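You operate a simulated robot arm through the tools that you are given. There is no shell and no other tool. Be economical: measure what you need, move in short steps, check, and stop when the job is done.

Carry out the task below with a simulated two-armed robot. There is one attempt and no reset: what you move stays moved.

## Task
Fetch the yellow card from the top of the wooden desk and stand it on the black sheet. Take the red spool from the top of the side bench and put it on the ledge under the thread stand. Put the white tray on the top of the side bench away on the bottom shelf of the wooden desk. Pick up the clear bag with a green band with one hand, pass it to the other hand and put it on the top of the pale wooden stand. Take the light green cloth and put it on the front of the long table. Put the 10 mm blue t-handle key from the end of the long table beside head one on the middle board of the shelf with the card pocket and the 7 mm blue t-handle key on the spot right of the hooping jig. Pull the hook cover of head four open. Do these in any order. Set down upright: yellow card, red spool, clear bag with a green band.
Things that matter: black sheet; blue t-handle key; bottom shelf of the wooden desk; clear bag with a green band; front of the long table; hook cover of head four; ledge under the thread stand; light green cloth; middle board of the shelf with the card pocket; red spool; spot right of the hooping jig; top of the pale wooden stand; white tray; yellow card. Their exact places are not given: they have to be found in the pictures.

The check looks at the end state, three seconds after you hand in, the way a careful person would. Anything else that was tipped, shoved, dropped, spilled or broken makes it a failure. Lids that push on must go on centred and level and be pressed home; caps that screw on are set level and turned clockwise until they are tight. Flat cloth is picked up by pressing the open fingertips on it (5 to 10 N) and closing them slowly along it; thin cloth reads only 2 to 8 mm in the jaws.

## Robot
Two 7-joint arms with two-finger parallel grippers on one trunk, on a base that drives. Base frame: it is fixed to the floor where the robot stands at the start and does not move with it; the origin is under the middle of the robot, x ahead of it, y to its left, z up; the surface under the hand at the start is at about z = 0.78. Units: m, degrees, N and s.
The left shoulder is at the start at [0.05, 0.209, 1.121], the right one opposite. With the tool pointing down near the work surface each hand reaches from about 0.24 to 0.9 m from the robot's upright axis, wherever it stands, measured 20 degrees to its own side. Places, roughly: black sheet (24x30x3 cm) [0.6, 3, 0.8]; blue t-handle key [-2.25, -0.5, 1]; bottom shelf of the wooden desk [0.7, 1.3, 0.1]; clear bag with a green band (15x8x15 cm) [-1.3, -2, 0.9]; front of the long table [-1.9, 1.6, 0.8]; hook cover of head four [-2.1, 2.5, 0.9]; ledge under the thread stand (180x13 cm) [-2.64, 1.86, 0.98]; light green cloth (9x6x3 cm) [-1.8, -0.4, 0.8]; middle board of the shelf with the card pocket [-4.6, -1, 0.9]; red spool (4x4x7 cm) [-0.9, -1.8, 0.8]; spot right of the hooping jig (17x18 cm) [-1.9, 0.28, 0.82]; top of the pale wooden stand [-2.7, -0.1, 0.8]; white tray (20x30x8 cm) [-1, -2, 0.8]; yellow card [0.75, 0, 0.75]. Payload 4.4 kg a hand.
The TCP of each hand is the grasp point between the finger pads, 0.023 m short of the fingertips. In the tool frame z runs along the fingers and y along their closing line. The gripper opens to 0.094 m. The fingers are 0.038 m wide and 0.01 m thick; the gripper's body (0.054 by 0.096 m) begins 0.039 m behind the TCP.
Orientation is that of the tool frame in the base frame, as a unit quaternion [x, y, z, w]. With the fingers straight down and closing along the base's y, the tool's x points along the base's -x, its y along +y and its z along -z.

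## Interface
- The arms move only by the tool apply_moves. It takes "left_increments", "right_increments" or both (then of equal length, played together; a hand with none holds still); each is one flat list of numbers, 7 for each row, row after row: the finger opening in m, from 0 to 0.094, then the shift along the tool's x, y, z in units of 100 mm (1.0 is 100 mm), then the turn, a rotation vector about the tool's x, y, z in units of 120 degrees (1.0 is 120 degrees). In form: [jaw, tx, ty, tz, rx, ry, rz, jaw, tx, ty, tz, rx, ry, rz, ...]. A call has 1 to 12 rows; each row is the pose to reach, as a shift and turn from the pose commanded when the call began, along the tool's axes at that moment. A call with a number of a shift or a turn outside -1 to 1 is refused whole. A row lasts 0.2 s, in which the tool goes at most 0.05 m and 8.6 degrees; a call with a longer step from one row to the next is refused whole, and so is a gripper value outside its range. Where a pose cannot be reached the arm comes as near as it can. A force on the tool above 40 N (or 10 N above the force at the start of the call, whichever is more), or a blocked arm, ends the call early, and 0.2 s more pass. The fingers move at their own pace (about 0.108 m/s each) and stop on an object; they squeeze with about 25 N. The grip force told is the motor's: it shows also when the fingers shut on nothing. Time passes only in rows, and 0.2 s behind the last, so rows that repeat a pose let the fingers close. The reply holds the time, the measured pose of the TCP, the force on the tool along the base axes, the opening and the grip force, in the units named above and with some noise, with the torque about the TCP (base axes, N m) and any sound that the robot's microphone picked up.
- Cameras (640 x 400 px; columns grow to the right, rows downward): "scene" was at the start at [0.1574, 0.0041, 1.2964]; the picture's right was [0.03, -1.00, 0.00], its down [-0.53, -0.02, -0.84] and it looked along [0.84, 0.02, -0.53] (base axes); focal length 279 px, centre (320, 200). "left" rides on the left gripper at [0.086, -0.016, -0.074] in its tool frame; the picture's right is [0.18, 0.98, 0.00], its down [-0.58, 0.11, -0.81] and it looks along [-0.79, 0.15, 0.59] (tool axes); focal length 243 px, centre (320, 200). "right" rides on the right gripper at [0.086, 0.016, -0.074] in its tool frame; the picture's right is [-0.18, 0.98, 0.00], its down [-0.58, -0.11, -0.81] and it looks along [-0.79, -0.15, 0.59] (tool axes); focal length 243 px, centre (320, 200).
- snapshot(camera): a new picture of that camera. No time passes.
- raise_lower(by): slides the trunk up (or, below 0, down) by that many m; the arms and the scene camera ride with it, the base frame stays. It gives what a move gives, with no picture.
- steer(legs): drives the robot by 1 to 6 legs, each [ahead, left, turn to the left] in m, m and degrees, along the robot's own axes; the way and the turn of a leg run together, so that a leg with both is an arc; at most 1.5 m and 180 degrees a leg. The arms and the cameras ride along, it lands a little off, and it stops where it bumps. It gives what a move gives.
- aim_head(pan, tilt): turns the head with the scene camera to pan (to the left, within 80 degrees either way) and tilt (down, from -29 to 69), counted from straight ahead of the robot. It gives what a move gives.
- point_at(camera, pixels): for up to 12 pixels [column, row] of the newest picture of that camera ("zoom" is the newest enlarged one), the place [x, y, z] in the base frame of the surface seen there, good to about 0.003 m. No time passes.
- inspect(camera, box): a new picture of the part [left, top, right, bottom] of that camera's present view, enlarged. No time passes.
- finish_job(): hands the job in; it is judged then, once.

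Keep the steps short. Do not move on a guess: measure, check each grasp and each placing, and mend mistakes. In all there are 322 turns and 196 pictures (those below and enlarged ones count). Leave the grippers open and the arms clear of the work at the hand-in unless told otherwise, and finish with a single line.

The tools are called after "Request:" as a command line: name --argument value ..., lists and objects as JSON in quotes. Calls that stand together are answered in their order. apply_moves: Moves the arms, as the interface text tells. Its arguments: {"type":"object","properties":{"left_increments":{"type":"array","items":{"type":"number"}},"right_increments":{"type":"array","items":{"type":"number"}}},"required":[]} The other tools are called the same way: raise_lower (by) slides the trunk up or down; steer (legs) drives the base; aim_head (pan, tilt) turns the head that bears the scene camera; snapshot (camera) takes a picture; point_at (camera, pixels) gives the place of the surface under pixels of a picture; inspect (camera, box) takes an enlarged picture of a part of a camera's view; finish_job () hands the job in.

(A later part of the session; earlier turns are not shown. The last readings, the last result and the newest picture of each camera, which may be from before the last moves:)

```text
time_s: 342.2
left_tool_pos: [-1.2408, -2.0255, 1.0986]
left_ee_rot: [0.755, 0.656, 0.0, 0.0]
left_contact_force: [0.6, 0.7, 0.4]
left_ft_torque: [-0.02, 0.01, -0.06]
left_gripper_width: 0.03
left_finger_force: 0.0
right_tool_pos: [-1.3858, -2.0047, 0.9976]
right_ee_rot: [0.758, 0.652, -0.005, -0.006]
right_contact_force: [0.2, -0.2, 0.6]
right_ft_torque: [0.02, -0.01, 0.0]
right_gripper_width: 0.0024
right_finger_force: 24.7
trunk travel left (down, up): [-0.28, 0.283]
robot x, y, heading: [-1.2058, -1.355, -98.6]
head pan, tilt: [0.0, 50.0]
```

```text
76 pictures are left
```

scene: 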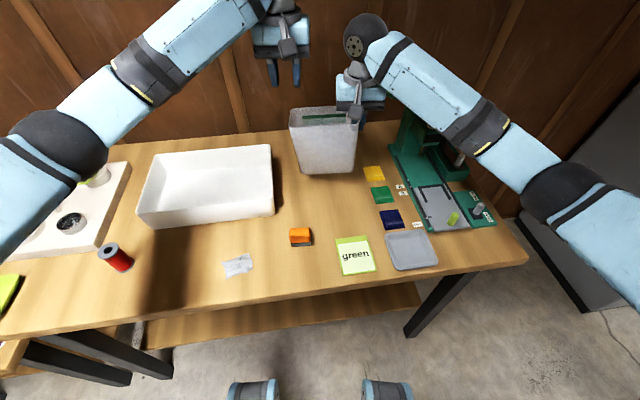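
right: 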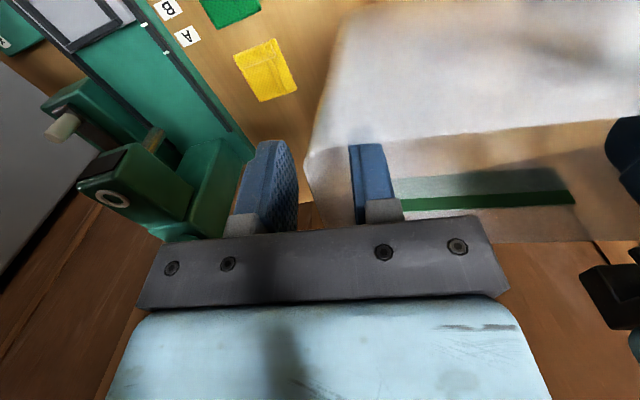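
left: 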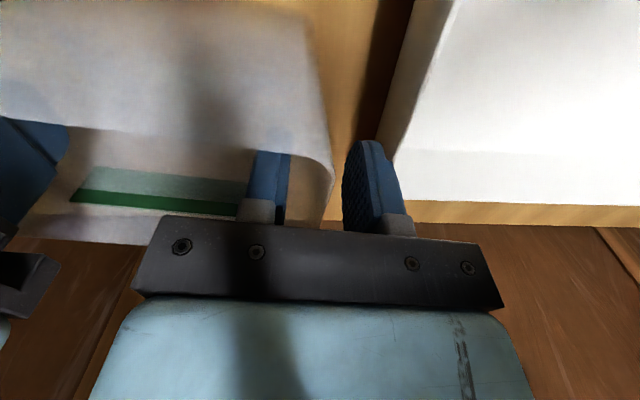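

Handed over: the bag now hangs from the right hand. Spread the hands apart (right also up), then drive to the spool.

Request:
apply_moves --left_increments '[0.07, 0, 0.35, 0, 0, 0, 0, 0.07, 0, 0.7, 0.2, 0, 0, 0, 0.07, 0, 1.0, 0.5, 0, 0, 0]' --right_increments '[0.0, 0, 0, -0.35, 0, 0, 0, 0.0, 0, -0.35, -0.7, 0, 0, 0, 0.0, 0, -0.7, -1.0, 0, 0, 0]'

Request:
apply_moves --left_increments '[0.07, 0, 0.3, 0.2, 0, 0, 0, 0.07, 0, 0.6, 0.5, 0, 0, 0, 0.07, 0, 0.6, 0.5, 0, 0, 0]' --right_increments '[0.0, 0, -0.3, 0, 0, 0, 0, 0.0, 0, -0.6, 0, 0, 0, 0, 0.0, 0, -0.9, 0, 0, 0, 0]'

Request:
steer --legs '[[-0.2, 0, 8.6], [0, 0.12, 0]]'

Request:
aim_head --pan 10 --tilt 45

Request:
snapshot --camera "scene"

Request:
snapshot --camera "left"

```text
time_s: 343.0
left_tool_pos: [-1.1418, -2.0413, 1.0485]
left_ee_rot: [0.755, 0.655, 0.0, 0.0]
left_contact_force: [0.5, 0.1, -0.1]
left_ft_torque: [-0.03, 0.01, -0.01]
left_gripper_width: 0.0699
left_finger_force: 0.0
right_tool_pos: [-1.4529, -1.9938, 1.0999]
right_ee_rot: [0.758, 0.652, -0.006, -0.006]
right_contact_force: [0.3, -0.3, -0.6]
right_ft_torque: [0.0, 0.04, 0.02]
right_gripper_width: 0.002
right_finger_force: 24.6
trunk travel left (down, up): [-0.28, 0.283]
robot x, y, heading: [-1.2019, -1.3554, -98.7]
head pan, tilt: [0.0, 50.0]
```

```text
time_s: 343.8
left_tool_pos: [-1.0848, -2.0489, 0.9992]
left_ee_rot: [0.756, 0.655, 0.001, 0.0]
left_contact_force: [-0.4, 0.5, 0.2]
left_ft_torque: [0.01, 0.0, 0.01]
left_gripper_width: 0.07
left_finger_force: 0.1
right_tool_pos: [-1.545, -1.9809, 1.0998]
right_ee_rot: [0.759, 0.651, -0.004, -0.005]
right_contact_force: [0.5, -0.1, 0.7]
right_ft_torque: [-0.02, -0.02, 0.0]
right_gripper_width: 0.0021
right_finger_force: 25.1
trunk travel left (down, up): [-0.28, 0.283]
robot x, y, heading: [-1.2049, -1.3549, -98.8]
head pan, tilt: [0.0, 50.0]
```

```text
time_s: 346.7
left_tool_pos: [-0.8459, -1.8213, 0.9983]
left_ee_rot: [0.703, 0.711, 0.0, 0.001]
left_contact_force: [0.1, 0.0, 0.4]
left_ft_torque: [-0.05, 0.03, -0.01]
left_gripper_width: 0.0699
left_finger_force: 0.1
right_tool_pos: [-1.3113, -1.8222, 1.0996]
right_ee_rot: [0.708, 0.707, -0.006, -0.005]
right_contact_force: [0.0, -1.1, -0.5]
right_ft_torque: [0.01, 0.04, 0.0]
right_gripper_width: 0.0022
right_finger_force: 25.1
trunk travel left (down, up): [-0.28, 0.283]
robot x, y, heading: [-1.0724, -1.1554, -90.2]
head pan, tilt: [0.0, 50.0]
```

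```text
time_s: 347.4
left_tool_pos: [-0.8457, -1.8214, 0.9969]
left_ee_rot: [0.703, 0.711, 0.0, 0.0]
left_contact_force: [0.5, 0.7, -0.4]
left_ft_torque: [-0.01, 0.01, 0.03]
left_gripper_width: 0.0701
left_finger_force: 0.0
right_tool_pos: [-1.311, -1.8232, 1.1001]
right_ee_rot: [0.708, 0.706, -0.006, -0.005]
right_contact_force: [0.3, 0.7, 0.4]
right_ft_torque: [0.01, 0.01, 0.03]
right_gripper_width: 0.0018
right_finger_force: 24.9
trunk travel left (down, up): [-0.28, 0.283]
robot x, y, heading: [-1.0694, -1.1524, -90.2]
head pan, tilt: [10.0, 45.0]
```

```text
75 pictures are left
```

scene: 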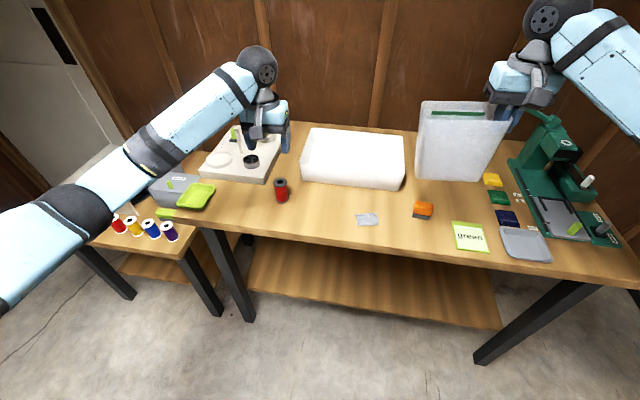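

```text
74 pictures are left
```

left: 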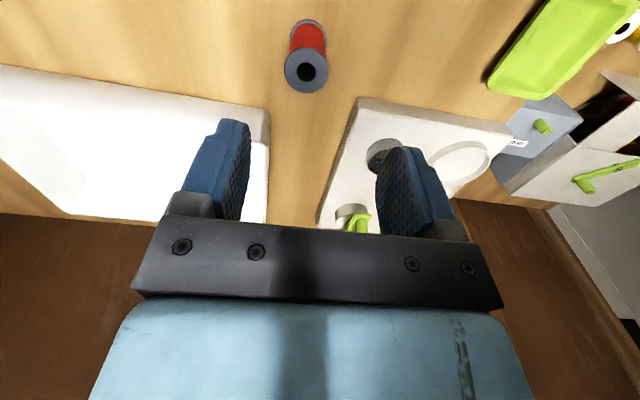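

Request:
point_at --camera "left" --pixels '[[288, 70], [325, 70], [306, 88], [306, 55], [306, 38], [306, 20]]'

Request:
point_at --camera "scene" --pixels '[[281, 190], [281, 181], [276, 181], [286, 181], [281, 200], [460, 175], [420, 130]]'

```text
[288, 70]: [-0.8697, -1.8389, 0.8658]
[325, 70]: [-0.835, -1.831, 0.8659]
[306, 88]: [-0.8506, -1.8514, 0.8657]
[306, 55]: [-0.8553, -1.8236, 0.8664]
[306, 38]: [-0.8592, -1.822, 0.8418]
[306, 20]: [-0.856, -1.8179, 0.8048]
```

```text
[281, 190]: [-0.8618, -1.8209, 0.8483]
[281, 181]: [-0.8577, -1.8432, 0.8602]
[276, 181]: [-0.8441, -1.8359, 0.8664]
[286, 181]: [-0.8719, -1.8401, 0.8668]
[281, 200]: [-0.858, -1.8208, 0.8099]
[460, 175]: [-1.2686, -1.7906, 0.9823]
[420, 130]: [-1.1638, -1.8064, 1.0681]
```

Spool centre (−0.854, −1.838), top 0.866. Align, lower trunk 0.08 and the arm 70 mm, then close.

Request:
raise_lower --by -0.08

Request:
apply_moves --left_increments '[0.07, -0.165, -0.08, 0, 0, 0, 0, 0.07, -0.165, -0.08, 0.3, 0, 0, 0, 0.07, -0.165, -0.08, 0.6, 0, 0, 0, 0.07, -0.165, -0.08, 0.72, 0, 0, 0, 0.05, -0.165, -0.08, 0.72, 0, 0, 0, 0.025, -0.165, -0.08, 0.72, 0, 0, 0, 0.025, -0.165, -0.08, 0.72, 0, 0, 0, 0.025, -0.165, -0.08, 0.72, 0, 0, 0]'

Request:
snapshot --camera "left"

```text
time_s: 348.6
left_tool_pos: [-0.8466, -1.8224, 0.9184]
left_ee_rot: [0.703, 0.711, 0.0, 0.0]
left_contact_force: [0.7, -0.6, -0.5]
left_ft_torque: [0.02, -0.01, 0.03]
left_gripper_width: 0.0698
left_finger_force: 0.1
right_tool_pos: [-1.3117, -1.8231, 1.0199]
right_ee_rot: [0.708, 0.706, -0.006, -0.006]
right_contact_force: [-0.1, -0.2, 0.3]
right_ft_torque: [0.0, 0.02, -0.01]
right_gripper_width: 0.002
right_finger_force: 24.8
trunk travel left (down, up): [-0.2, 0.363]
robot x, y, heading: [-1.0699, -1.155, -90.0]
head pan, tilt: [10.0, 45.0]
```

```text
time_s: 350.4
left_tool_pos: [-0.8534, -1.8373, 0.847]
left_ee_rot: [0.704, 0.71, 0.0, 0.0]
left_contact_force: [0.4, 1.1, 0.2]
left_ft_torque: [-0.03, -0.02, 0.0]
left_gripper_width: 0.0367
left_finger_force: 24.8
right_tool_pos: [-1.3111, -1.8219, 1.0188]
right_ee_rot: [0.708, 0.706, -0.006, -0.006]
right_contact_force: [0.5, 0.4, 0.1]
right_ft_torque: [-0.01, 0.0, 0.04]
right_gripper_width: 0.0024
right_finger_force: 25.1
trunk travel left (down, up): [-0.2, 0.363]
robot x, y, heading: [-1.0743, -1.1577, -90.1]
head pan, tilt: [10.0, 45.0]
```

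```text
73 pictures are left
```

left: 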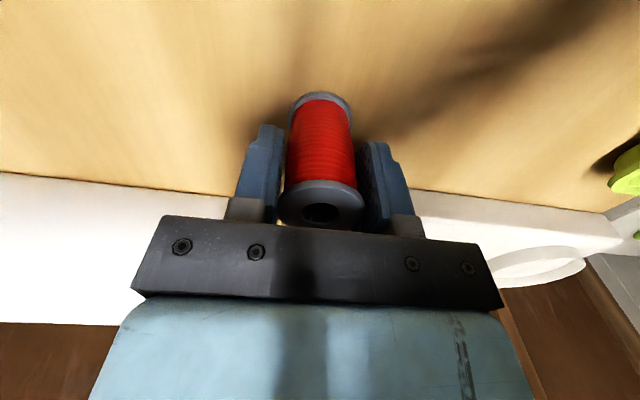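

Spool gripped (37 mm). Lift with the trunk, turn to the west and drive through the corridor.

Request:
raise_lower --by 0.2

Request:
steer --legs '[[-0.12, 0, 0], [0, 0, -89.9], [0, 0.1, 0], [1.2, 0, 0], [1.2, 0, 0]]'

Request:
aim_head --pan -70 --tilt 20

Request:
snapshot --camera "scene"

```text
time_s: 352.6
left_tool_pos: [-0.8539, -1.8373, 1.0464]
left_ee_rot: [0.703, 0.711, 0.0, -0.001]
left_contact_force: [-0.8, -0.1, 0.4]
left_ft_torque: [0.0, -0.02, 0.01]
left_gripper_width: 0.0367
left_finger_force: 25.0
right_tool_pos: [-1.3108, -1.8225, 1.2183]
right_ee_rot: [0.707, 0.707, -0.005, -0.006]
right_contact_force: [-0.1, 0.3, -0.1]
right_ft_torque: [-0.01, 0.0, 0.0]
right_gripper_width: 0.0022
right_finger_force: 24.9
trunk travel left (down, up): [-0.4, 0.163]
robot x, y, heading: [-1.0744, -1.1534, -90.1]
head pan, tilt: [10.0, 45.0]
```

```text
time_s: 370.2
left_tool_pos: [-4.1549, -1.4108, 1.0474]
left_ee_rot: [1.0, 0.014, 0.0, 0.0]
left_contact_force: [-0.2, 0.2, 0.4]
left_ft_torque: [0.02, 0.02, 0.01]
left_gripper_width: 0.0364
left_finger_force: 25.2
right_tool_pos: [-4.1474, -0.9545, 1.2203]
right_ee_rot: [1.0, 0.009, 0.0, -0.007]
right_contact_force: [-0.3, 0.1, -0.5]
right_ft_torque: [0.01, 0.01, -0.03]
right_gripper_width: 0.0021
right_finger_force: 25.1
trunk travel left (down, up): [-0.4, 0.163]
robot x, y, heading: [-3.4762, -1.1789, -178.7]
head pan, tilt: [10.0, 45.0]
```

```text
time_s: 371.7
left_tool_pos: [-4.1545, -1.4126, 1.0458]
left_ee_rot: [1.0, 0.014, 0.001, 0.0]
left_contact_force: [0.2, -0.4, -0.8]
left_ft_torque: [-0.01, 0.0, 0.0]
left_gripper_width: 0.0361
left_finger_force: 24.6
right_tool_pos: [-4.1472, -0.9547, 1.2197]
right_ee_rot: [1.0, 0.009, 0.001, -0.008]
right_contact_force: [-0.4, -0.8, -0.4]
right_ft_torque: [0.03, -0.02, 0.02]
right_gripper_width: 0.002
right_finger_force: 25.6
trunk travel left (down, up): [-0.4, 0.163]
robot x, y, heading: [-3.4737, -1.1789, -178.9]
head pan, tilt: [-70.0, 20.0]
```

```text
72 pictures are left
```

scene: 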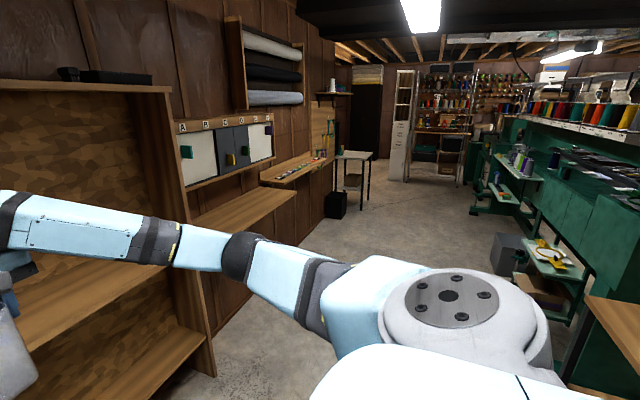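

The aisle behind the machine is open. Turn north, shift to x≈−3.67 and drive along the machine's back, then look right.

Request:
steer --legs '[[0, 0, -91], [0, 0.2, 0], [1.3, 0, 0], [0.9, 0, 0]]'

Request:
aim_head --pan -65 --tilt 25

Request:
snapshot --camera "scene"

```text
time_s: 388.4
left_tool_pos: [-3.877, 1.7042, 1.046]
left_ee_rot: [0.709, -0.705, -0.001, 0.0]
left_contact_force: [0.3, 0.3, -0.4]
left_ft_torque: [0.0, -0.03, 0.02]
left_gripper_width: 0.0359
left_finger_force: 25.4
right_tool_pos: [-3.42, 1.686, 1.2202]
right_ee_rot: [-0.705, 0.709, -0.006, 0.005]
right_contact_force: [-0.2, -1.0, 0.4]
right_ft_torque: [0.01, -0.02, -0.02]
right_gripper_width: 0.0021
right_finger_force: 25.0
trunk travel left (down, up): [-0.4, 0.163]
robot x, y, heading: [-3.6624, 1.0219, 89.5]
head pan, tilt: [-70.0, 20.0]
```

```text
time_s: 389.1
left_tool_pos: [-3.8784, 1.7052, 1.0463]
left_ee_rot: [0.709, -0.705, 0.0, 0.001]
left_contact_force: [-0.6, 0.2, -0.6]
left_ft_torque: [0.0, 0.0, 0.0]
left_gripper_width: 0.0362
left_finger_force: 25.1
right_tool_pos: [-3.42, 1.6869, 1.2182]
right_ee_rot: [-0.705, 0.709, -0.006, 0.005]
right_contact_force: [0.0, 0.4, 0.6]
right_ft_torque: [0.01, -0.03, -0.01]
right_gripper_width: 0.0023
right_finger_force: 25.0
trunk travel left (down, up): [-0.4, 0.163]
robot x, y, heading: [-3.6655, 1.0255, 89.7]
head pan, tilt: [-65.0, 25.0]
```

```text
71 pictures are left
```

scene: 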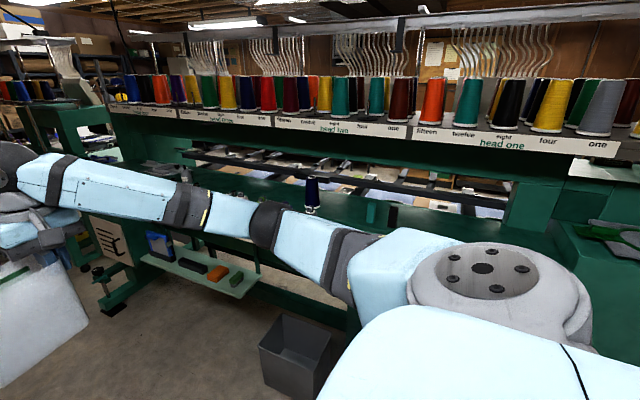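

The ledge (with a dark spool on it) is under the cone board. Turn right 90° to face it.

Request:
steer --legs '[[0, 0.25, -45], [0, 0, -44.7]]'

Request:
aim_head --pan 5 --tilt 15

Request:
snapshot --camera "scene"

```text
time_s: 394.0
left_tool_pos: [-3.2065, 1.3286, 1.0474]
left_ee_rot: [-0.002, 1.0, -0.001, 0.0]
left_contact_force: [-0.6, 0.3, -0.2]
left_ft_torque: [-0.03, 0.01, 0.0]
left_gripper_width: 0.0355
left_finger_force: 25.3
right_tool_pos: [-3.2261, 0.8733, 1.2199]
right_ee_rot: [0.004, 1.0, -0.008, 0.0]
right_contact_force: [-0.2, 0.5, 0.1]
right_ft_torque: [-0.01, 0.02, 0.01]
right_gripper_width: 0.002
right_finger_force: 24.7
trunk travel left (down, up): [-0.4, 0.163]
robot x, y, heading: [-3.8922, 1.1197, -0.4]
head pan, tilt: [-65.0, 25.0]
```

```text
time_s: 395.4
left_tool_pos: [-3.2061, 1.3275, 1.0454]
left_ee_rot: [-0.001, 1.0, 0.0, 0.0]
left_contact_force: [-0.2, -0.9, 0.2]
left_ft_torque: [-0.03, -0.02, 0.02]
left_gripper_width: 0.0358
left_finger_force: 25.5
right_tool_pos: [-3.2254, 0.8718, 1.22]
right_ee_rot: [0.004, 1.0, -0.008, 0.001]
right_contact_force: [-0.3, 1.0, 0.1]
right_ft_torque: [-0.04, 0.02, -0.04]
right_gripper_width: 0.0023
right_finger_force: 25.8
trunk travel left (down, up): [-0.4, 0.163]
robot x, y, heading: [-3.8888, 1.121, -0.5]
head pan, tilt: [5.0, 15.0]
```

```text
70 pictures are left
```

scene: 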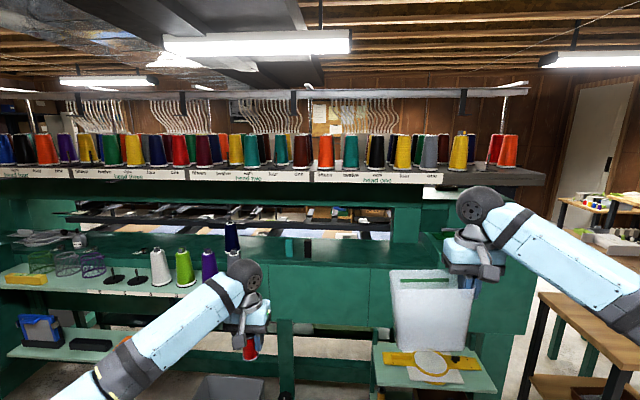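

Request:
inspect --camera "scene" --box '[120, 160, 400, 300]'

Request:
point_at --camera "scene" --pixels '[[340, 250], [340, 240], [340, 262], [231, 232], [180, 250], [260, 250], [290, 245], [308, 247], [160, 290], [300, 178], [300, 190], [130, 245]]'

```text
2.29 times, centred on (260, 230) of scene
```

zoom: 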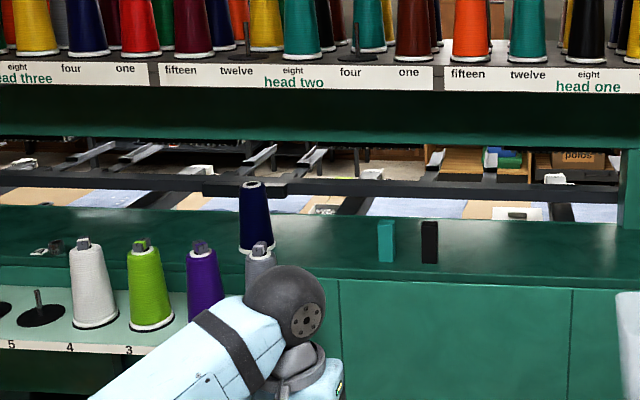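

```text
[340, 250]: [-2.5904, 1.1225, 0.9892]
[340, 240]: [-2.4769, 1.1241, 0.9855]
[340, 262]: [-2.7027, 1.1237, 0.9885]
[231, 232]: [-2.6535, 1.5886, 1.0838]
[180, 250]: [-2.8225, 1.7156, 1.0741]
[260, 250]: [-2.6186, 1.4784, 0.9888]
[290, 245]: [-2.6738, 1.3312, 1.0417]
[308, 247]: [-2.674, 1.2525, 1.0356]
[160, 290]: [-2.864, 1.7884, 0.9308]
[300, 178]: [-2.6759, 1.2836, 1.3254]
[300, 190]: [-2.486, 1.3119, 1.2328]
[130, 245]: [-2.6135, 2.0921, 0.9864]
```

The ledge top is z 0.988, x −2.72…−2.47; a free stretch lies at y≈1.12 (right of the black block). Check floor obstacles and the cone board's underside.

Request:
aim_head --pan 0 --tilt 40

Request:
snapshot --camera "scene"

Request:
point_at --camera "scene" --pixels '[[240, 240], [240, 290], [200, 300], [280, 240], [430, 235], [480, 240], [380, 215], [300, 150], [380, 160], [340, 105], [320, 330]]'

```text
time_s: 396.3
left_tool_pos: [-3.2071, 1.3292, 1.0467]
left_ee_rot: [-0.003, 1.0, 0.0, 0.0]
left_contact_force: [0.1, 0.4, 0.1]
left_ft_torque: [0.01, -0.02, 0.01]
left_gripper_width: 0.0354
left_finger_force: 25.1
right_tool_pos: [-3.225, 0.8717, 1.2191]
right_ee_rot: [0.004, 1.0, -0.008, 0.0]
right_contact_force: [0.3, -0.2, -0.4]
right_ft_torque: [-0.01, -0.02, 0.0]
right_gripper_width: 0.002
right_finger_force: 25.0
trunk travel left (down, up): [-0.4, 0.163]
robot x, y, heading: [-3.8874, 1.1168, -0.5]
head pan, tilt: [0.0, 40.0]
```

```text
68 pictures are left
```

scene: 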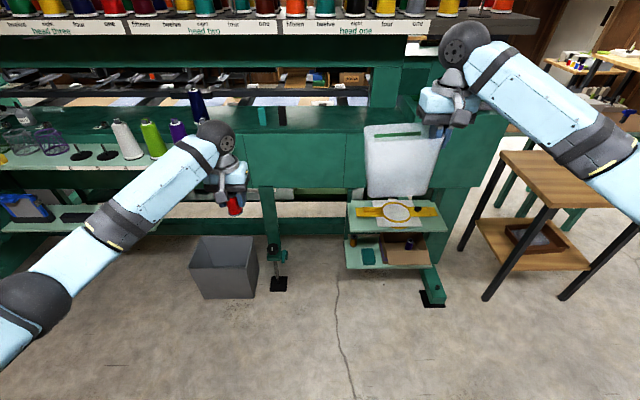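

```text
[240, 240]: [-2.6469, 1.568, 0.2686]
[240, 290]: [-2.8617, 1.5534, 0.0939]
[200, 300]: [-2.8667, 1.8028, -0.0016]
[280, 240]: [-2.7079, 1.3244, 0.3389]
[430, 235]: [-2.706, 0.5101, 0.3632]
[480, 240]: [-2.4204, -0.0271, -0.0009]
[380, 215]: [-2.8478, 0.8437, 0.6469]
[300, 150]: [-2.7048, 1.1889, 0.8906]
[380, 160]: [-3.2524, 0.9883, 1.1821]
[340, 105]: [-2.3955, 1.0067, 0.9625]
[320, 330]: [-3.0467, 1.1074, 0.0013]
```

Floor is clear up to x≈−2.87. Pitch the left hand 18°, pull the right (bag) hand back 0.2, raise a little, and drive up.

Request:
apply_moves --left_increments '[0.025, 0, 0, 0, 0, -0.05, 0, 0.025, 0, 0, 0, 0, -0.1, 0, 0.025, 0, 0, 0, 0, -0.15, 0]' --right_increments '[0, 0.35, 0, 0, 0, 0, 0, 0, 0.7, 0, 0, 0, 0, 0, 0, 1.0, 0, 0, 0, 0, 0]'

Request:
apply_moves --right_increments '[0, 0.35, 0, 0, 0, 0, 0, 0, 0.7, 0, 0, 0, 0, 0, 0, 1.0, 0, 0, 0, 0, 0]'

Request:
raise_lower --by 0.03

Request:
steer --legs '[[0, -0.207, 0.5], [0.44, 0, 0]]'

Request:
aim_head --pan 10 --tilt 30

Request:
snapshot --camera "scene"

Request:
snapshot --camera "left"

```text
time_s: 397.1
left_tool_pos: [-3.2069, 1.3275, 1.0476]
left_ee_rot: [-0.001, 0.988, 0.0, 0.157]
left_contact_force: [0.0, -0.2, -0.1]
left_ft_torque: [0.0, 0.0, 0.0]
left_gripper_width: 0.0355
left_finger_force: 24.8
right_tool_pos: [-3.3266, 0.8717, 1.2209]
right_ee_rot: [0.004, 1.0, -0.008, 0.0]
right_contact_force: [-0.8, 0.1, 0.3]
right_ft_torque: [-0.02, -0.05, 0.01]
right_gripper_width: 0.0022
right_finger_force: 25.0
trunk travel left (down, up): [-0.4, 0.163]
robot x, y, heading: [-3.8925, 1.1145, -0.5]
head pan, tilt: [0.0, 40.0]
```

```text
time_s: 397.9
left_tool_pos: [-3.2077, 1.3277, 1.0471]
left_ee_rot: [-0.001, 0.988, 0.0, 0.157]
left_contact_force: [-0.1, -0.1, 0.3]
left_ft_torque: [0.0, -0.01, 0.0]
left_gripper_width: 0.0358
left_finger_force: 25.2
right_tool_pos: [-3.4272, 0.8726, 1.2202]
right_ee_rot: [0.005, 1.0, -0.008, 0.0]
right_contact_force: [-0.2, -0.3, -0.9]
right_ft_torque: [-0.03, -0.03, -0.01]
right_gripper_width: 0.002
right_finger_force: 25.0
trunk travel left (down, up): [-0.4, 0.163]
robot x, y, heading: [-3.8905, 1.1172, -0.6]
head pan, tilt: [0.0, 40.0]
```

```text
time_s: 398.6
left_tool_pos: [-3.2058, 1.3285, 1.0763]
left_ee_rot: [0.0, 0.988, 0.0, 0.156]
left_contact_force: [0.6, 0.0, -0.6]
left_ft_torque: [0.05, 0.02, 0.02]
left_gripper_width: 0.0355
left_finger_force: 24.9
right_tool_pos: [-3.4252, 0.8716, 1.2494]
right_ee_rot: [0.004, 1.0, -0.008, 0.0]
right_contact_force: [-0.3, 0.1, 0.4]
right_ft_torque: [-0.01, -0.03, -0.01]
right_gripper_width: 0.0023
right_finger_force: 25.2
trunk travel left (down, up): [-0.43, 0.133]
robot x, y, heading: [-3.8861, 1.1138, -0.3]
head pan, tilt: [0.0, 40.0]
```

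```text
time_s: 403.4
left_tool_pos: [-2.7698, 1.1229, 1.0774]
left_ee_rot: [-0.003, 0.988, 0.001, 0.157]
left_contact_force: [0.0, 0.1, -0.5]
left_ft_torque: [0.02, 0.01, -0.03]
left_gripper_width: 0.0342
left_finger_force: 25.1
right_tool_pos: [-2.9873, 0.6676, 1.251]
right_ee_rot: [0.002, 1.0, -0.008, 0.0]
right_contact_force: [0.4, -0.8, -0.5]
right_ft_torque: [0.0, 0.03, 0.01]
right_gripper_width: 0.0021
right_finger_force: 25.3
trunk travel left (down, up): [-0.43, 0.133]
robot x, y, heading: [-3.4544, 0.9101, -0.1]
head pan, tilt: [0.0, 40.0]
```

```text
time_s: 404.1
left_tool_pos: [-2.7691, 1.1245, 1.0774]
left_ee_rot: [-0.002, 0.988, 0.001, 0.156]
left_contact_force: [-0.5, 0.3, -0.6]
left_ft_torque: [-0.02, 0.02, 0.03]
left_gripper_width: 0.0323
left_finger_force: 24.7
right_tool_pos: [-2.9874, 0.6679, 1.2493]
right_ee_rot: [0.003, 1.0, -0.008, 0.0]
right_contact_force: [-0.9, -0.2, 0.4]
right_ft_torque: [-0.02, 0.03, 0.01]
right_gripper_width: 0.0021
right_finger_force: 24.8
trunk travel left (down, up): [-0.43, 0.133]
robot x, y, heading: [-3.4537, 0.9103, -0.1]
head pan, tilt: [10.0, 30.0]
```

```text
67 pictures are left
```

scene: 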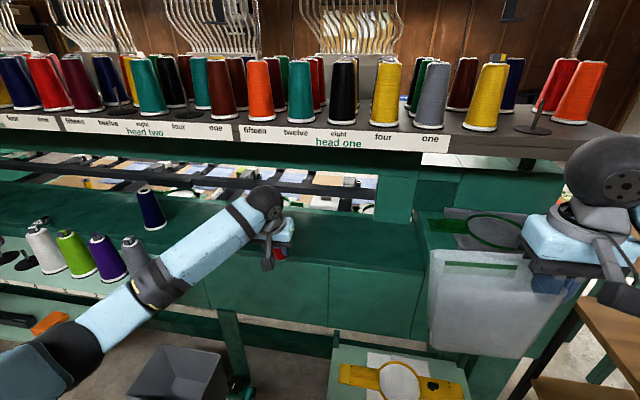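

```text
66 pictures are left
```

left: 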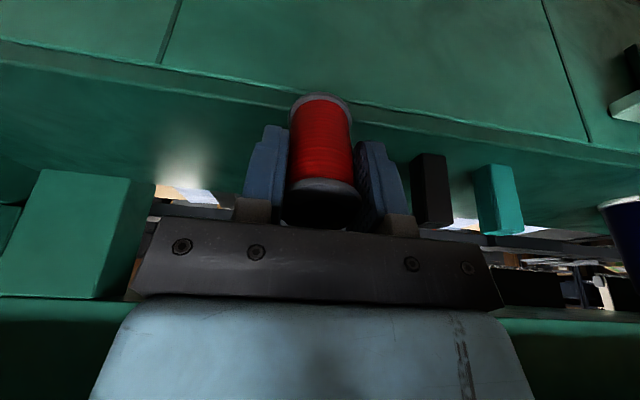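

Gripper reading is creeping down (37→32 mm), so place it promptly. Move forward 85 mm above the ledge, then down 28 mm.

Request:
apply_moves --left_increments '[0.025, -0.4, 0, 0.13, 0, 0, 0, 0.025, -0.808, 0, 0.263, 0, 0, 0, 0.025, -0.808, 0, 0.263, 0, 0, 0, 0.025, -0.75, 0, 0.43, 0, 0, 0, 0.025, -0.721, 0, 0.529, 0, 0, 0, 0.025, -0.721, 0, 0.529, 0, 0, 0]'

Request:
snapshot --camera "left"

Request:
inspect --camera "scene" --box '[220, 150, 380, 270]'

```text
time_s: 405.5
left_tool_pos: [-2.6837, 1.1242, 1.0487]
left_ee_rot: [-0.003, 0.988, 0.0, 0.157]
left_contact_force: [0.7, -0.4, -0.9]
left_ft_torque: [0.02, 0.02, 0.01]
left_gripper_width: 0.0324
left_finger_force: 24.8
right_tool_pos: [-2.988, 0.6686, 1.249]
right_ee_rot: [0.002, 1.0, -0.008, 0.0]
right_contact_force: [-0.4, 0.2, -0.3]
right_ft_torque: [-0.04, 0.01, 0.02]
right_gripper_width: 0.0022
right_finger_force: 25.2
trunk travel left (down, up): [-0.43, 0.133]
robot x, y, heading: [-3.4537, 0.9087, -0.2]
head pan, tilt: [10.0, 30.0]
```

```text
65 pictures are left
```

left: 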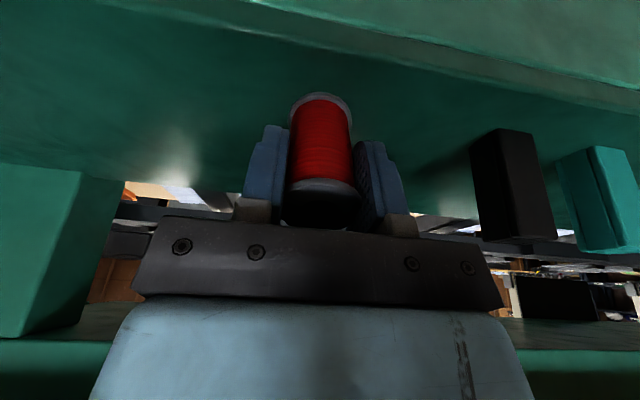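

```text
3.33 times, centred on (300, 210) of scene
```

zoom: 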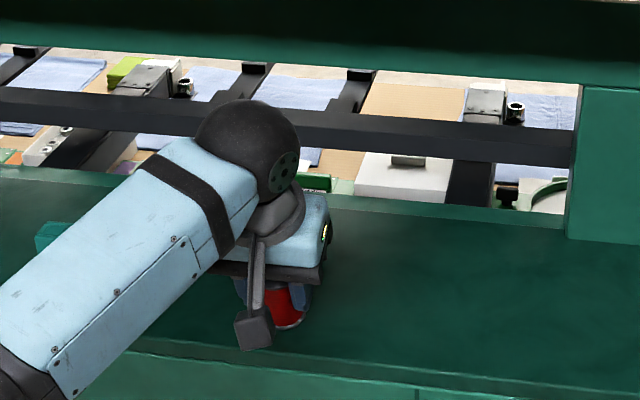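

Request:
point_at --camera "left" --pixels '[[320, 97], [320, 110], [320, 150], [320, 180], [320, 85], [300, 110], [345, 110], [320, 200]]'

```text
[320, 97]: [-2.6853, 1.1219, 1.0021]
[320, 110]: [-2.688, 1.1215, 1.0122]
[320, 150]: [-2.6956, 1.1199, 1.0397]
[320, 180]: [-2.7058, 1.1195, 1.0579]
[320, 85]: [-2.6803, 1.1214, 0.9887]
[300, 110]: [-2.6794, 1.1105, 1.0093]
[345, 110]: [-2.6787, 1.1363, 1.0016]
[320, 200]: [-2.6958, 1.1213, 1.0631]
```

Spool leans 15–18°, its rear rim ~11 mm above the ledge. Lower to contact.

Request:
apply_moves --left_increments '[0.025, 0.016, 0, 0.05, 0, 0, 0, 0.025, 0.03, 0, 0.09, 0, 0, 0, 0.025, 0.034, 0, 0.105, 0, 0, 0, 0.025, 0.034, 0, 0.105, 0, 0, 0]'

```text
time_s: 406.5
left_tool_pos: [-2.684, 1.1228, 1.0395]
left_ee_rot: [-0.002, 0.988, 0.0, 0.157]
left_contact_force: [3.0, 1.0, 8.8]
left_ft_torque: [0.08, -0.13, 0.04]
left_gripper_width: 0.0328
left_finger_force: 25.2
right_tool_pos: [-2.9868, 0.669, 1.2492]
right_ee_rot: [0.002, 1.0, -0.008, 0.0]
right_contact_force: [0.5, 0.2, 0.4]
right_ft_torque: [-0.03, 0.01, 0.0]
right_gripper_width: 0.002
right_finger_force: 25.0
trunk travel left (down, up): [-0.43, 0.133]
robot x, y, heading: [-3.4533, 0.9118, -0.4]
head pan, tilt: [10.0, 30.0]
```

Contact at 9 N. Ease the tilt from 18° to 8° (pivoting on the base), then release slowly.

Request:
apply_moves --left_increments '[0.025, -0.04, 0, 0.01, 0, 0.042, 0, 0.025, -0.076, 0, 0.02, 0, 0.083, 0, 0.03, -0.076, 0, 0.02, 0, 0.083, 0, 0.036, -0.076, 0, 0.02, 0, 0.083, 0, 0.042, -0.076, 0, 0.02, 0, 0.083, 0, 0.05, -0.076, 0, 0.02, 0, 0.083, 0, 0.055, -0.076, 0, 0.02, 0, 0.083, 0, 0.055, -0.076, 0, 0.02, 0, 0.083, 0]'

Request:
snapshot --camera "left"

```text
time_s: 408.3
left_tool_pos: [-2.6774, 1.1247, 1.0384]
left_ee_rot: [-0.002, 0.998, 0.001, 0.069]
left_contact_force: [-0.1, 0.8, -0.2]
left_ft_torque: [0.0, 0.01, 0.01]
left_gripper_width: 0.055
left_finger_force: 0.0
right_tool_pos: [-2.9878, 0.668, 1.2491]
right_ee_rot: [0.003, 1.0, -0.008, 0.0]
right_contact_force: [0.5, 0.4, -0.7]
right_ft_torque: [0.0, 0.01, 0.01]
right_gripper_width: 0.002
right_finger_force: 24.5
trunk travel left (down, up): [-0.43, 0.133]
robot x, y, heading: [-3.4518, 0.9068, -0.4]
head pan, tilt: [10.0, 30.0]
```

```text
63 pictures are left
```

left: 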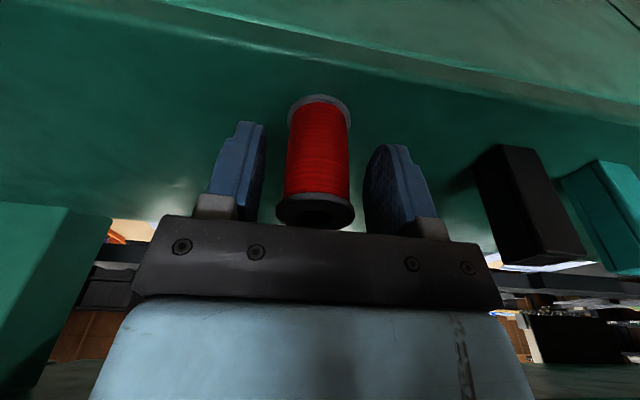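

Spool stands upright and free. Withdraw straight back, then drive back and check.

Request:
apply_moves --left_increments '[0.06, 0.25, 0, -0.035, 0, 0, 0, 0.06, 0.6, 0, -0.084, 0, 0, 0, 0.06, 0.95, 0, -0.133, 0, 0, 0]'

Request:
steer --legs '[[-0.45, 0, 0]]'

Request:
inspect --camera "scene" --box '[180, 130, 440, 290]'

```text
time_s: 409.1
left_tool_pos: [-2.773, 1.1224, 1.0405]
left_ee_rot: [-0.004, 0.997, -0.001, 0.072]
left_contact_force: [-0.3, -0.1, -1.3]
left_ft_torque: [0.01, -0.04, -0.02]
left_gripper_width: 0.0597
left_finger_force: 0.1
right_tool_pos: [-2.9879, 0.6685, 1.2501]
right_ee_rot: [0.002, 1.0, -0.008, 0.0]
right_contact_force: [0.5, 0.5, -0.3]
right_ft_torque: [0.01, 0.0, -0.02]
right_gripper_width: 0.0018
right_finger_force: 25.3
trunk travel left (down, up): [-0.43, 0.133]
robot x, y, heading: [-3.4536, 0.9119, -0.3]
head pan, tilt: [10.0, 30.0]
```

```text
time_s: 411.8
left_tool_pos: [-3.219, 1.1241, 1.0387]
left_ee_rot: [-0.003, 0.998, 0.0, 0.07]
left_contact_force: [0.0, 0.1, 0.0]
left_ft_torque: [0.0, 0.02, -0.02]
left_gripper_width: 0.0603
left_finger_force: 0.0
right_tool_pos: [-3.4348, 0.6708, 1.2497]
right_ee_rot: [0.003, 1.0, -0.008, 0.0]
right_contact_force: [0.0, 0.5, 0.4]
right_ft_torque: [0.01, 0.02, 0.0]
right_gripper_width: 0.0022
right_finger_force: 25.4
trunk travel left (down, up): [-0.43, 0.133]
robot x, y, heading: [-3.9009, 0.9158, -0.2]
head pan, tilt: [10.0, 30.0]
```

```text
2.46 times, centred on (310, 210) of scene
```

zoom: 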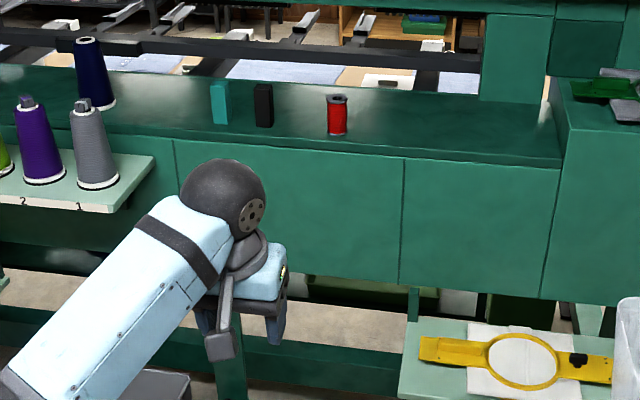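

Spool is fine on the ledge. Now drive right toward the stand and look at its top.

Request:
steer --legs '[[0, -0.78, 0]]'

Request:
aim_head --pan -10 --tilt 35

Request:
snapshot --camera "scene"

```text
time_s: 419.1
left_tool_pos: [-3.2227, 0.3385, 1.0373]
left_ee_rot: [-0.004, 0.998, 0.0, 0.069]
left_contact_force: [-0.5, -0.6, 0.0]
left_ft_torque: [0.02, -0.01, 0.02]
left_gripper_width: 0.0596
left_finger_force: 0.1
right_tool_pos: [-3.4384, -0.1163, 1.2496]
right_ee_rot: [0.002, 1.0, -0.008, 0.001]
right_contact_force: [0.5, 0.2, 0.6]
right_ft_torque: [0.02, 0.03, 0.0]
right_gripper_width: 0.0021
right_finger_force: 25.8
trunk travel left (down, up): [-0.43, 0.133]
robot x, y, heading: [-3.905, 0.1208, -0.2]
head pan, tilt: [10.0, 30.0]
```

```text
time_s: 419.9
left_tool_pos: [-3.2236, 0.3395, 1.0383]
left_ee_rot: [-0.003, 0.998, 0.0, 0.069]
left_contact_force: [0.1, 0.5, 0.4]
left_ft_torque: [-0.01, 0.0, 0.0]
left_gripper_width: 0.0603
left_finger_force: 0.0
right_tool_pos: [-3.4369, -0.1162, 1.2499]
right_ee_rot: [0.002, 1.0, -0.007, 0.0]
right_contact_force: [0.5, -0.6, 0.1]
right_ft_torque: [-0.04, 0.0, -0.03]
right_gripper_width: 0.0023
right_finger_force: 24.9
trunk travel left (down, up): [-0.43, 0.133]
robot x, y, heading: [-3.9043, 0.1214, -0.3]
head pan, tilt: [-10.0, 35.0]
```

```text
61 pictures are left
```

scene: 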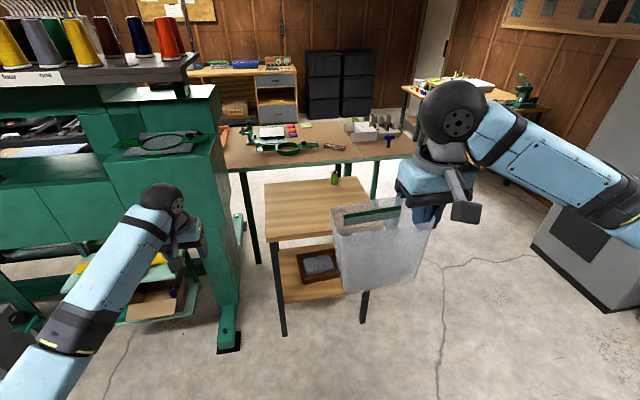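

Request:
point_at --camera "scene" --pixels '[[268, 184], [270, 238], [320, 215], [330, 185], [325, 235], [355, 182], [300, 205], [340, 195], [334, 178], [380, 245], [405, 205], [345, 285]]'

Request:
inspect --camera "scene" --box '[250, 160, 450, 300]'

```text
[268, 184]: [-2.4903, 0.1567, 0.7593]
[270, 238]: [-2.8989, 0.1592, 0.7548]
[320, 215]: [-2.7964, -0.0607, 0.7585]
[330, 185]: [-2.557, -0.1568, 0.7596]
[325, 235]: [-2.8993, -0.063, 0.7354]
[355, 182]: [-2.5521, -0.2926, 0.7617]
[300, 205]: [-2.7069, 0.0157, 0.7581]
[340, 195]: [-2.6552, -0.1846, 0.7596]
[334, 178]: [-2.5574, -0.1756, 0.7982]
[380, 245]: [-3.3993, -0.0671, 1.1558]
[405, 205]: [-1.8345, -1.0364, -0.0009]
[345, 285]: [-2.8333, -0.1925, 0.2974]
```

```text
2.86 times, centred on (350, 230) of scene
```

zoom: 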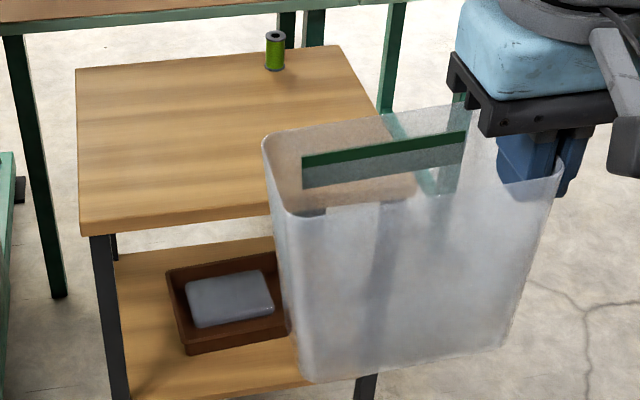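

Stand top: x −2.90…−2.46, y −0.30…0.16, z 0.759; a green spool stands at (−2.557,−0.176). Extend the right hand 0.2, retract the left 0.2, then drive ahead 0.5.

Request:
apply_moves --left_increments '[0.06, 0.35, 0, 0, 0, 0, 0, 0.06, 0.7, 0, 0, 0, 0, 0, 0.06, 1.0, 0, 0, 0, 0, 0]' --right_increments '[0, -0.35, 0, 0, 0, 0, 0, 0, -0.7, 0, 0, 0, 0, 0, 0, -1.0, 0, 0, 0, 0, 0]'

Request:
apply_moves --left_increments '[0.06, 0.35, 0, 0, 0, 0, 0, 0.06, 0.7, 0, 0, 0, 0, 0, 0.06, 1.0, 0, 0, 0, 0, 0]' --right_increments '[0, -0.35, 0, 0, 0, 0, 0, 0, -0.7, 0, 0, 0, 0, 0, 0, -1.0, 0, 0, 0, 0, 0]'

Request:
steer --legs '[[0.51, 0.01, 0.3]]'

Request:
raise_lower --by -0.3

Request:
snapshot --camera "scene"

Request:
snapshot --camera "right"

```text
time_s: 420.7
left_tool_pos: [-3.3235, 0.3387, 1.0245]
left_ee_rot: [-0.003, 0.998, 0.0, 0.07]
left_contact_force: [0.1, 0.2, 0.3]
left_ft_torque: [0.01, -0.01, -0.03]
left_gripper_width: 0.06
left_finger_force: 0.2
right_tool_pos: [-3.3364, -0.1157, 1.2502]
right_ee_rot: [0.002, 1.0, -0.008, 0.0]
right_contact_force: [-0.1, 0.9, -0.8]
right_ft_torque: [-0.01, -0.03, -0.01]
right_gripper_width: 0.0019
right_finger_force: 25.3
trunk travel left (down, up): [-0.43, 0.133]
robot x, y, heading: [-3.902, 0.1186, -0.3]
head pan, tilt: [-10.0, 35.0]
```

```text
time_s: 421.5
left_tool_pos: [-3.4212, 0.3385, 1.0097]
left_ee_rot: [-0.003, 0.998, 0.0, 0.069]
left_contact_force: [0.5, 0.0, 0.6]
left_ft_torque: [0.01, 0.0, 0.01]
left_gripper_width: 0.0598
left_finger_force: 0.0
right_tool_pos: [-3.236, -0.1172, 1.2506]
right_ee_rot: [0.002, 1.0, -0.007, 0.0]
right_contact_force: [-0.7, 0.1, -0.1]
right_ft_torque: [-0.01, 0.0, 0.01]
right_gripper_width: 0.0022
right_finger_force: 25.1
trunk travel left (down, up): [-0.43, 0.133]
robot x, y, heading: [-3.9018, 0.1233, -0.2]
head pan, tilt: [-10.0, 35.0]
```

```text
time_s: 424.5
left_tool_pos: [-2.9086, 0.3525, 1.0109]
left_ee_rot: [-0.009, 0.998, 0.002, 0.07]
left_contact_force: [-0.2, 0.2, 0.4]
left_ft_torque: [0.01, -0.01, -0.02]
left_gripper_width: 0.0601
left_finger_force: 0.0
right_tool_pos: [-2.7208, -0.1016, 1.2504]
right_ee_rot: [-0.002, 1.0, -0.008, 0.0]
right_contact_force: [0.1, 0.0, -0.8]
right_ft_torque: [-0.04, -0.01, -0.02]
right_gripper_width: 0.0019
right_finger_force: 25.3
trunk travel left (down, up): [-0.43, 0.133]
robot x, y, heading: [-3.3873, 0.1328, 0.5]
head pan, tilt: [-10.0, 35.0]
```

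```text
time_s: 427.5
left_tool_pos: [-2.9081, 0.3526, 0.7103]
left_ee_rot: [-0.007, 0.997, 0.001, 0.07]
left_contact_force: [0.2, 0.5, 0.0]
left_ft_torque: [0.03, 0.04, -0.01]
left_gripper_width: 0.0601
left_finger_force: 0.0
right_tool_pos: [-2.721, -0.1017, 0.9497]
right_ee_rot: [-0.002, 1.0, -0.008, -0.001]
right_contact_force: [0.5, -0.5, -0.5]
right_ft_torque: [-0.02, 0.0, 0.0]
right_gripper_width: 0.0019
right_finger_force: 25.3
trunk travel left (down, up): [-0.13, 0.433]
robot x, y, heading: [-3.3888, 0.1375, 0.4]
head pan, tilt: [-10.0, 35.0]
```

```text
59 pictures are left
```

scene: 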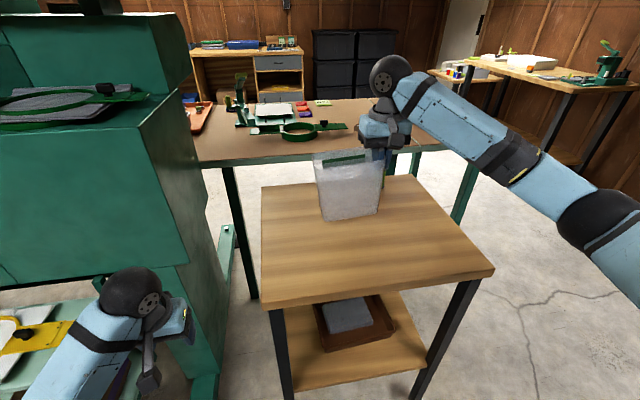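

```text
58 pictures are left
```

right: 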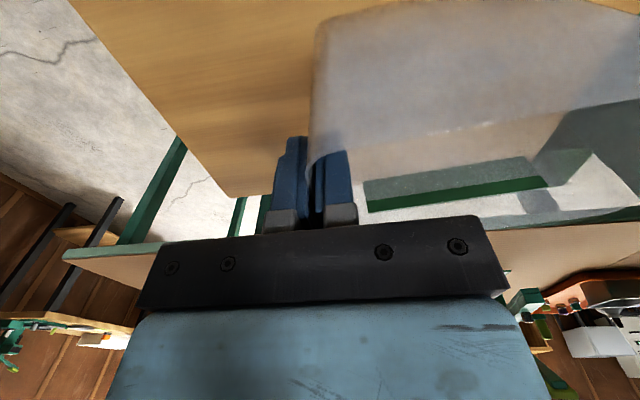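

Bag is over the stand, ~6 cm up. Lower 56 mm, then in small steps until contact.

Request:
apply_moves --right_increments '[0, 0, 0, 0.2, 0, 0, 0, 0, 0, 0, 0.4, 0, 0, 0, 0, 0, 0, 0.54, 0, 0, 0, 0, 0, 0, 0.57, 0, 0, 0, 0, 0, 0, 0.59, 0, 0, 0, 0, 0, 0, 0.59, 0, 0, 0]'

Request:
inspect --camera "scene" --box '[270, 100, 430, 240]'

```text
time_s: 428.9
left_tool_pos: [-2.9094, 0.3524, 0.7126]
left_ee_rot: [-0.007, 0.998, 0.0, 0.07]
left_contact_force: [-0.2, 0.1, 0.0]
left_ft_torque: [-0.01, -0.05, -0.02]
left_gripper_width: 0.0598
left_finger_force: 0.0
right_tool_pos: [-2.721, -0.1027, 0.8927]
right_ee_rot: [-0.001, 1.0, -0.007, 0.002]
right_contact_force: [1.7, -9.1, 20.4]
right_ft_torque: [0.94, -0.05, -0.11]
right_gripper_width: 0.0039
right_finger_force: 25.1
trunk travel left (down, up): [-0.13, 0.433]
robot x, y, heading: [-3.3886, 0.1319, 0.4]
head pan, tilt: [-10.0, 35.0]
```

```text
2.86 times, centred on (350, 170) of scene
```

zoom: 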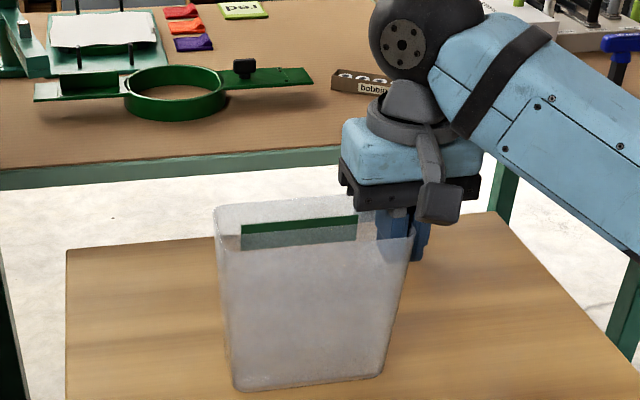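

Contact (20 N). Ease up 2 mm and open slowly, then lift away.

Request:
apply_moves --right_increments '[0, 0, 0, -0.02, 0, 0, 0, 0.008, 0, 0, -0.025, 0, 0, 0, 0.016, 0, 0, -0.025, 0, 0, 0, 0.03, 0, 0, -0.025, 0, 0, 0, 0.03, 0, 0, -0.025, 0, 0, 0]'

Request:
apply_moves --right_increments '[0.03, 0, 0, -0.2, 0, 0, 0, 0.03, 0, 0, -0.5, 0, 0, 0, 0.03, 0, 0, -1.0, 0, 0, 0]'

Request:
raise_lower --by 0.2

Request:
snapshot --camera "scene"

```text
time_s: 430.1
left_tool_pos: [-2.9076, 0.3514, 0.7103]
left_ee_rot: [-0.008, 0.998, 0.0, 0.07]
left_contact_force: [-0.2, -0.2, -0.7]
left_ft_torque: [0.0, 0.02, 0.02]
left_gripper_width: 0.06
left_finger_force: 0.1
right_tool_pos: [-2.7196, -0.1026, 0.8939]
right_ee_rot: [-0.002, 1.0, -0.008, 0.001]
right_contact_force: [-0.3, -0.3, -0.8]
right_ft_torque: [0.03, -0.04, 0.02]
right_gripper_width: 0.0299
right_finger_force: 0.1
trunk travel left (down, up): [-0.13, 0.433]
robot x, y, heading: [-3.3904, 0.1349, 0.5]
head pan, tilt: [-10.0, 35.0]
```

```text
time_s: 430.9
left_tool_pos: [-2.9081, 0.3522, 0.711]
left_ee_rot: [-0.007, 0.998, 0.0, 0.07]
left_contact_force: [0.1, 0.0, -0.1]
left_ft_torque: [0.0, -0.02, -0.01]
left_gripper_width: 0.0598
left_finger_force: 0.0
right_tool_pos: [-2.7211, -0.1004, 0.9939]
right_ee_rot: [-0.001, 1.0, -0.008, 0.0]
right_contact_force: [-0.2, -0.4, 0.2]
right_ft_torque: [-0.01, 0.05, -0.03]
right_gripper_width: 0.0304
right_finger_force: 0.1
trunk travel left (down, up): [-0.13, 0.433]
robot x, y, heading: [-3.3877, 0.136, 0.2]
head pan, tilt: [-10.0, 35.0]
```

```text
time_s: 433.1
left_tool_pos: [-2.9076, 0.3528, 0.9105]
left_ee_rot: [-0.008, 0.998, 0.001, 0.07]
left_contact_force: [-0.2, 0.3, 0.4]
left_ft_torque: [0.0, 0.0, -0.01]
left_gripper_width: 0.0602
left_finger_force: 0.1
right_tool_pos: [-2.7208, -0.1011, 1.1929]
right_ee_rot: [-0.001, 1.0, -0.007, 0.001]
right_contact_force: [0.1, 0.1, 0.7]
right_ft_torque: [-0.02, -0.01, -0.01]
right_gripper_width: 0.0302
right_finger_force: 0.1
trunk travel left (down, up): [-0.33, 0.233]
robot x, y, heading: [-3.3875, 0.1355, 0.5]
head pan, tilt: [-10.0, 35.0]
```

```text
56 pictures are left
```

scene: 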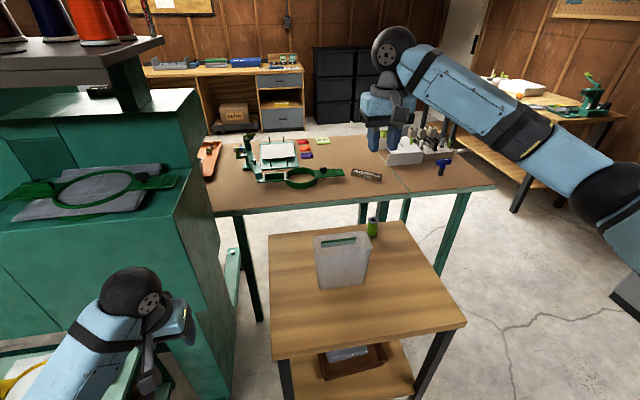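

The bag stands on the stand. From here I can also see the wooden desk's front; zoom there to see its bottom shelf.

Request:
inspect --camera "scene" --box '[140, 45, 310, 140]'

Request:
point_at --camera "zoom" --pixels '[[330, 310], [400, 310], [350, 250], [440, 280], [400, 200], [250, 300], [520, 290]]'

```text
3.76 times, centred on (225, 92) of scene
```

zoom: 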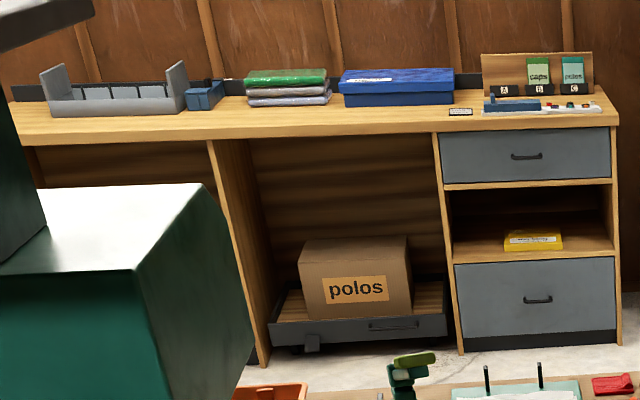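

```text
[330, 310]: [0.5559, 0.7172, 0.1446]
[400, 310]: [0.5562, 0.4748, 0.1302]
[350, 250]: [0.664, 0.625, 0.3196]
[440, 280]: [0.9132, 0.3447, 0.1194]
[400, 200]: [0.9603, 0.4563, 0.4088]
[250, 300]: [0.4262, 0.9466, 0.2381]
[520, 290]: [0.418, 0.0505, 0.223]
```

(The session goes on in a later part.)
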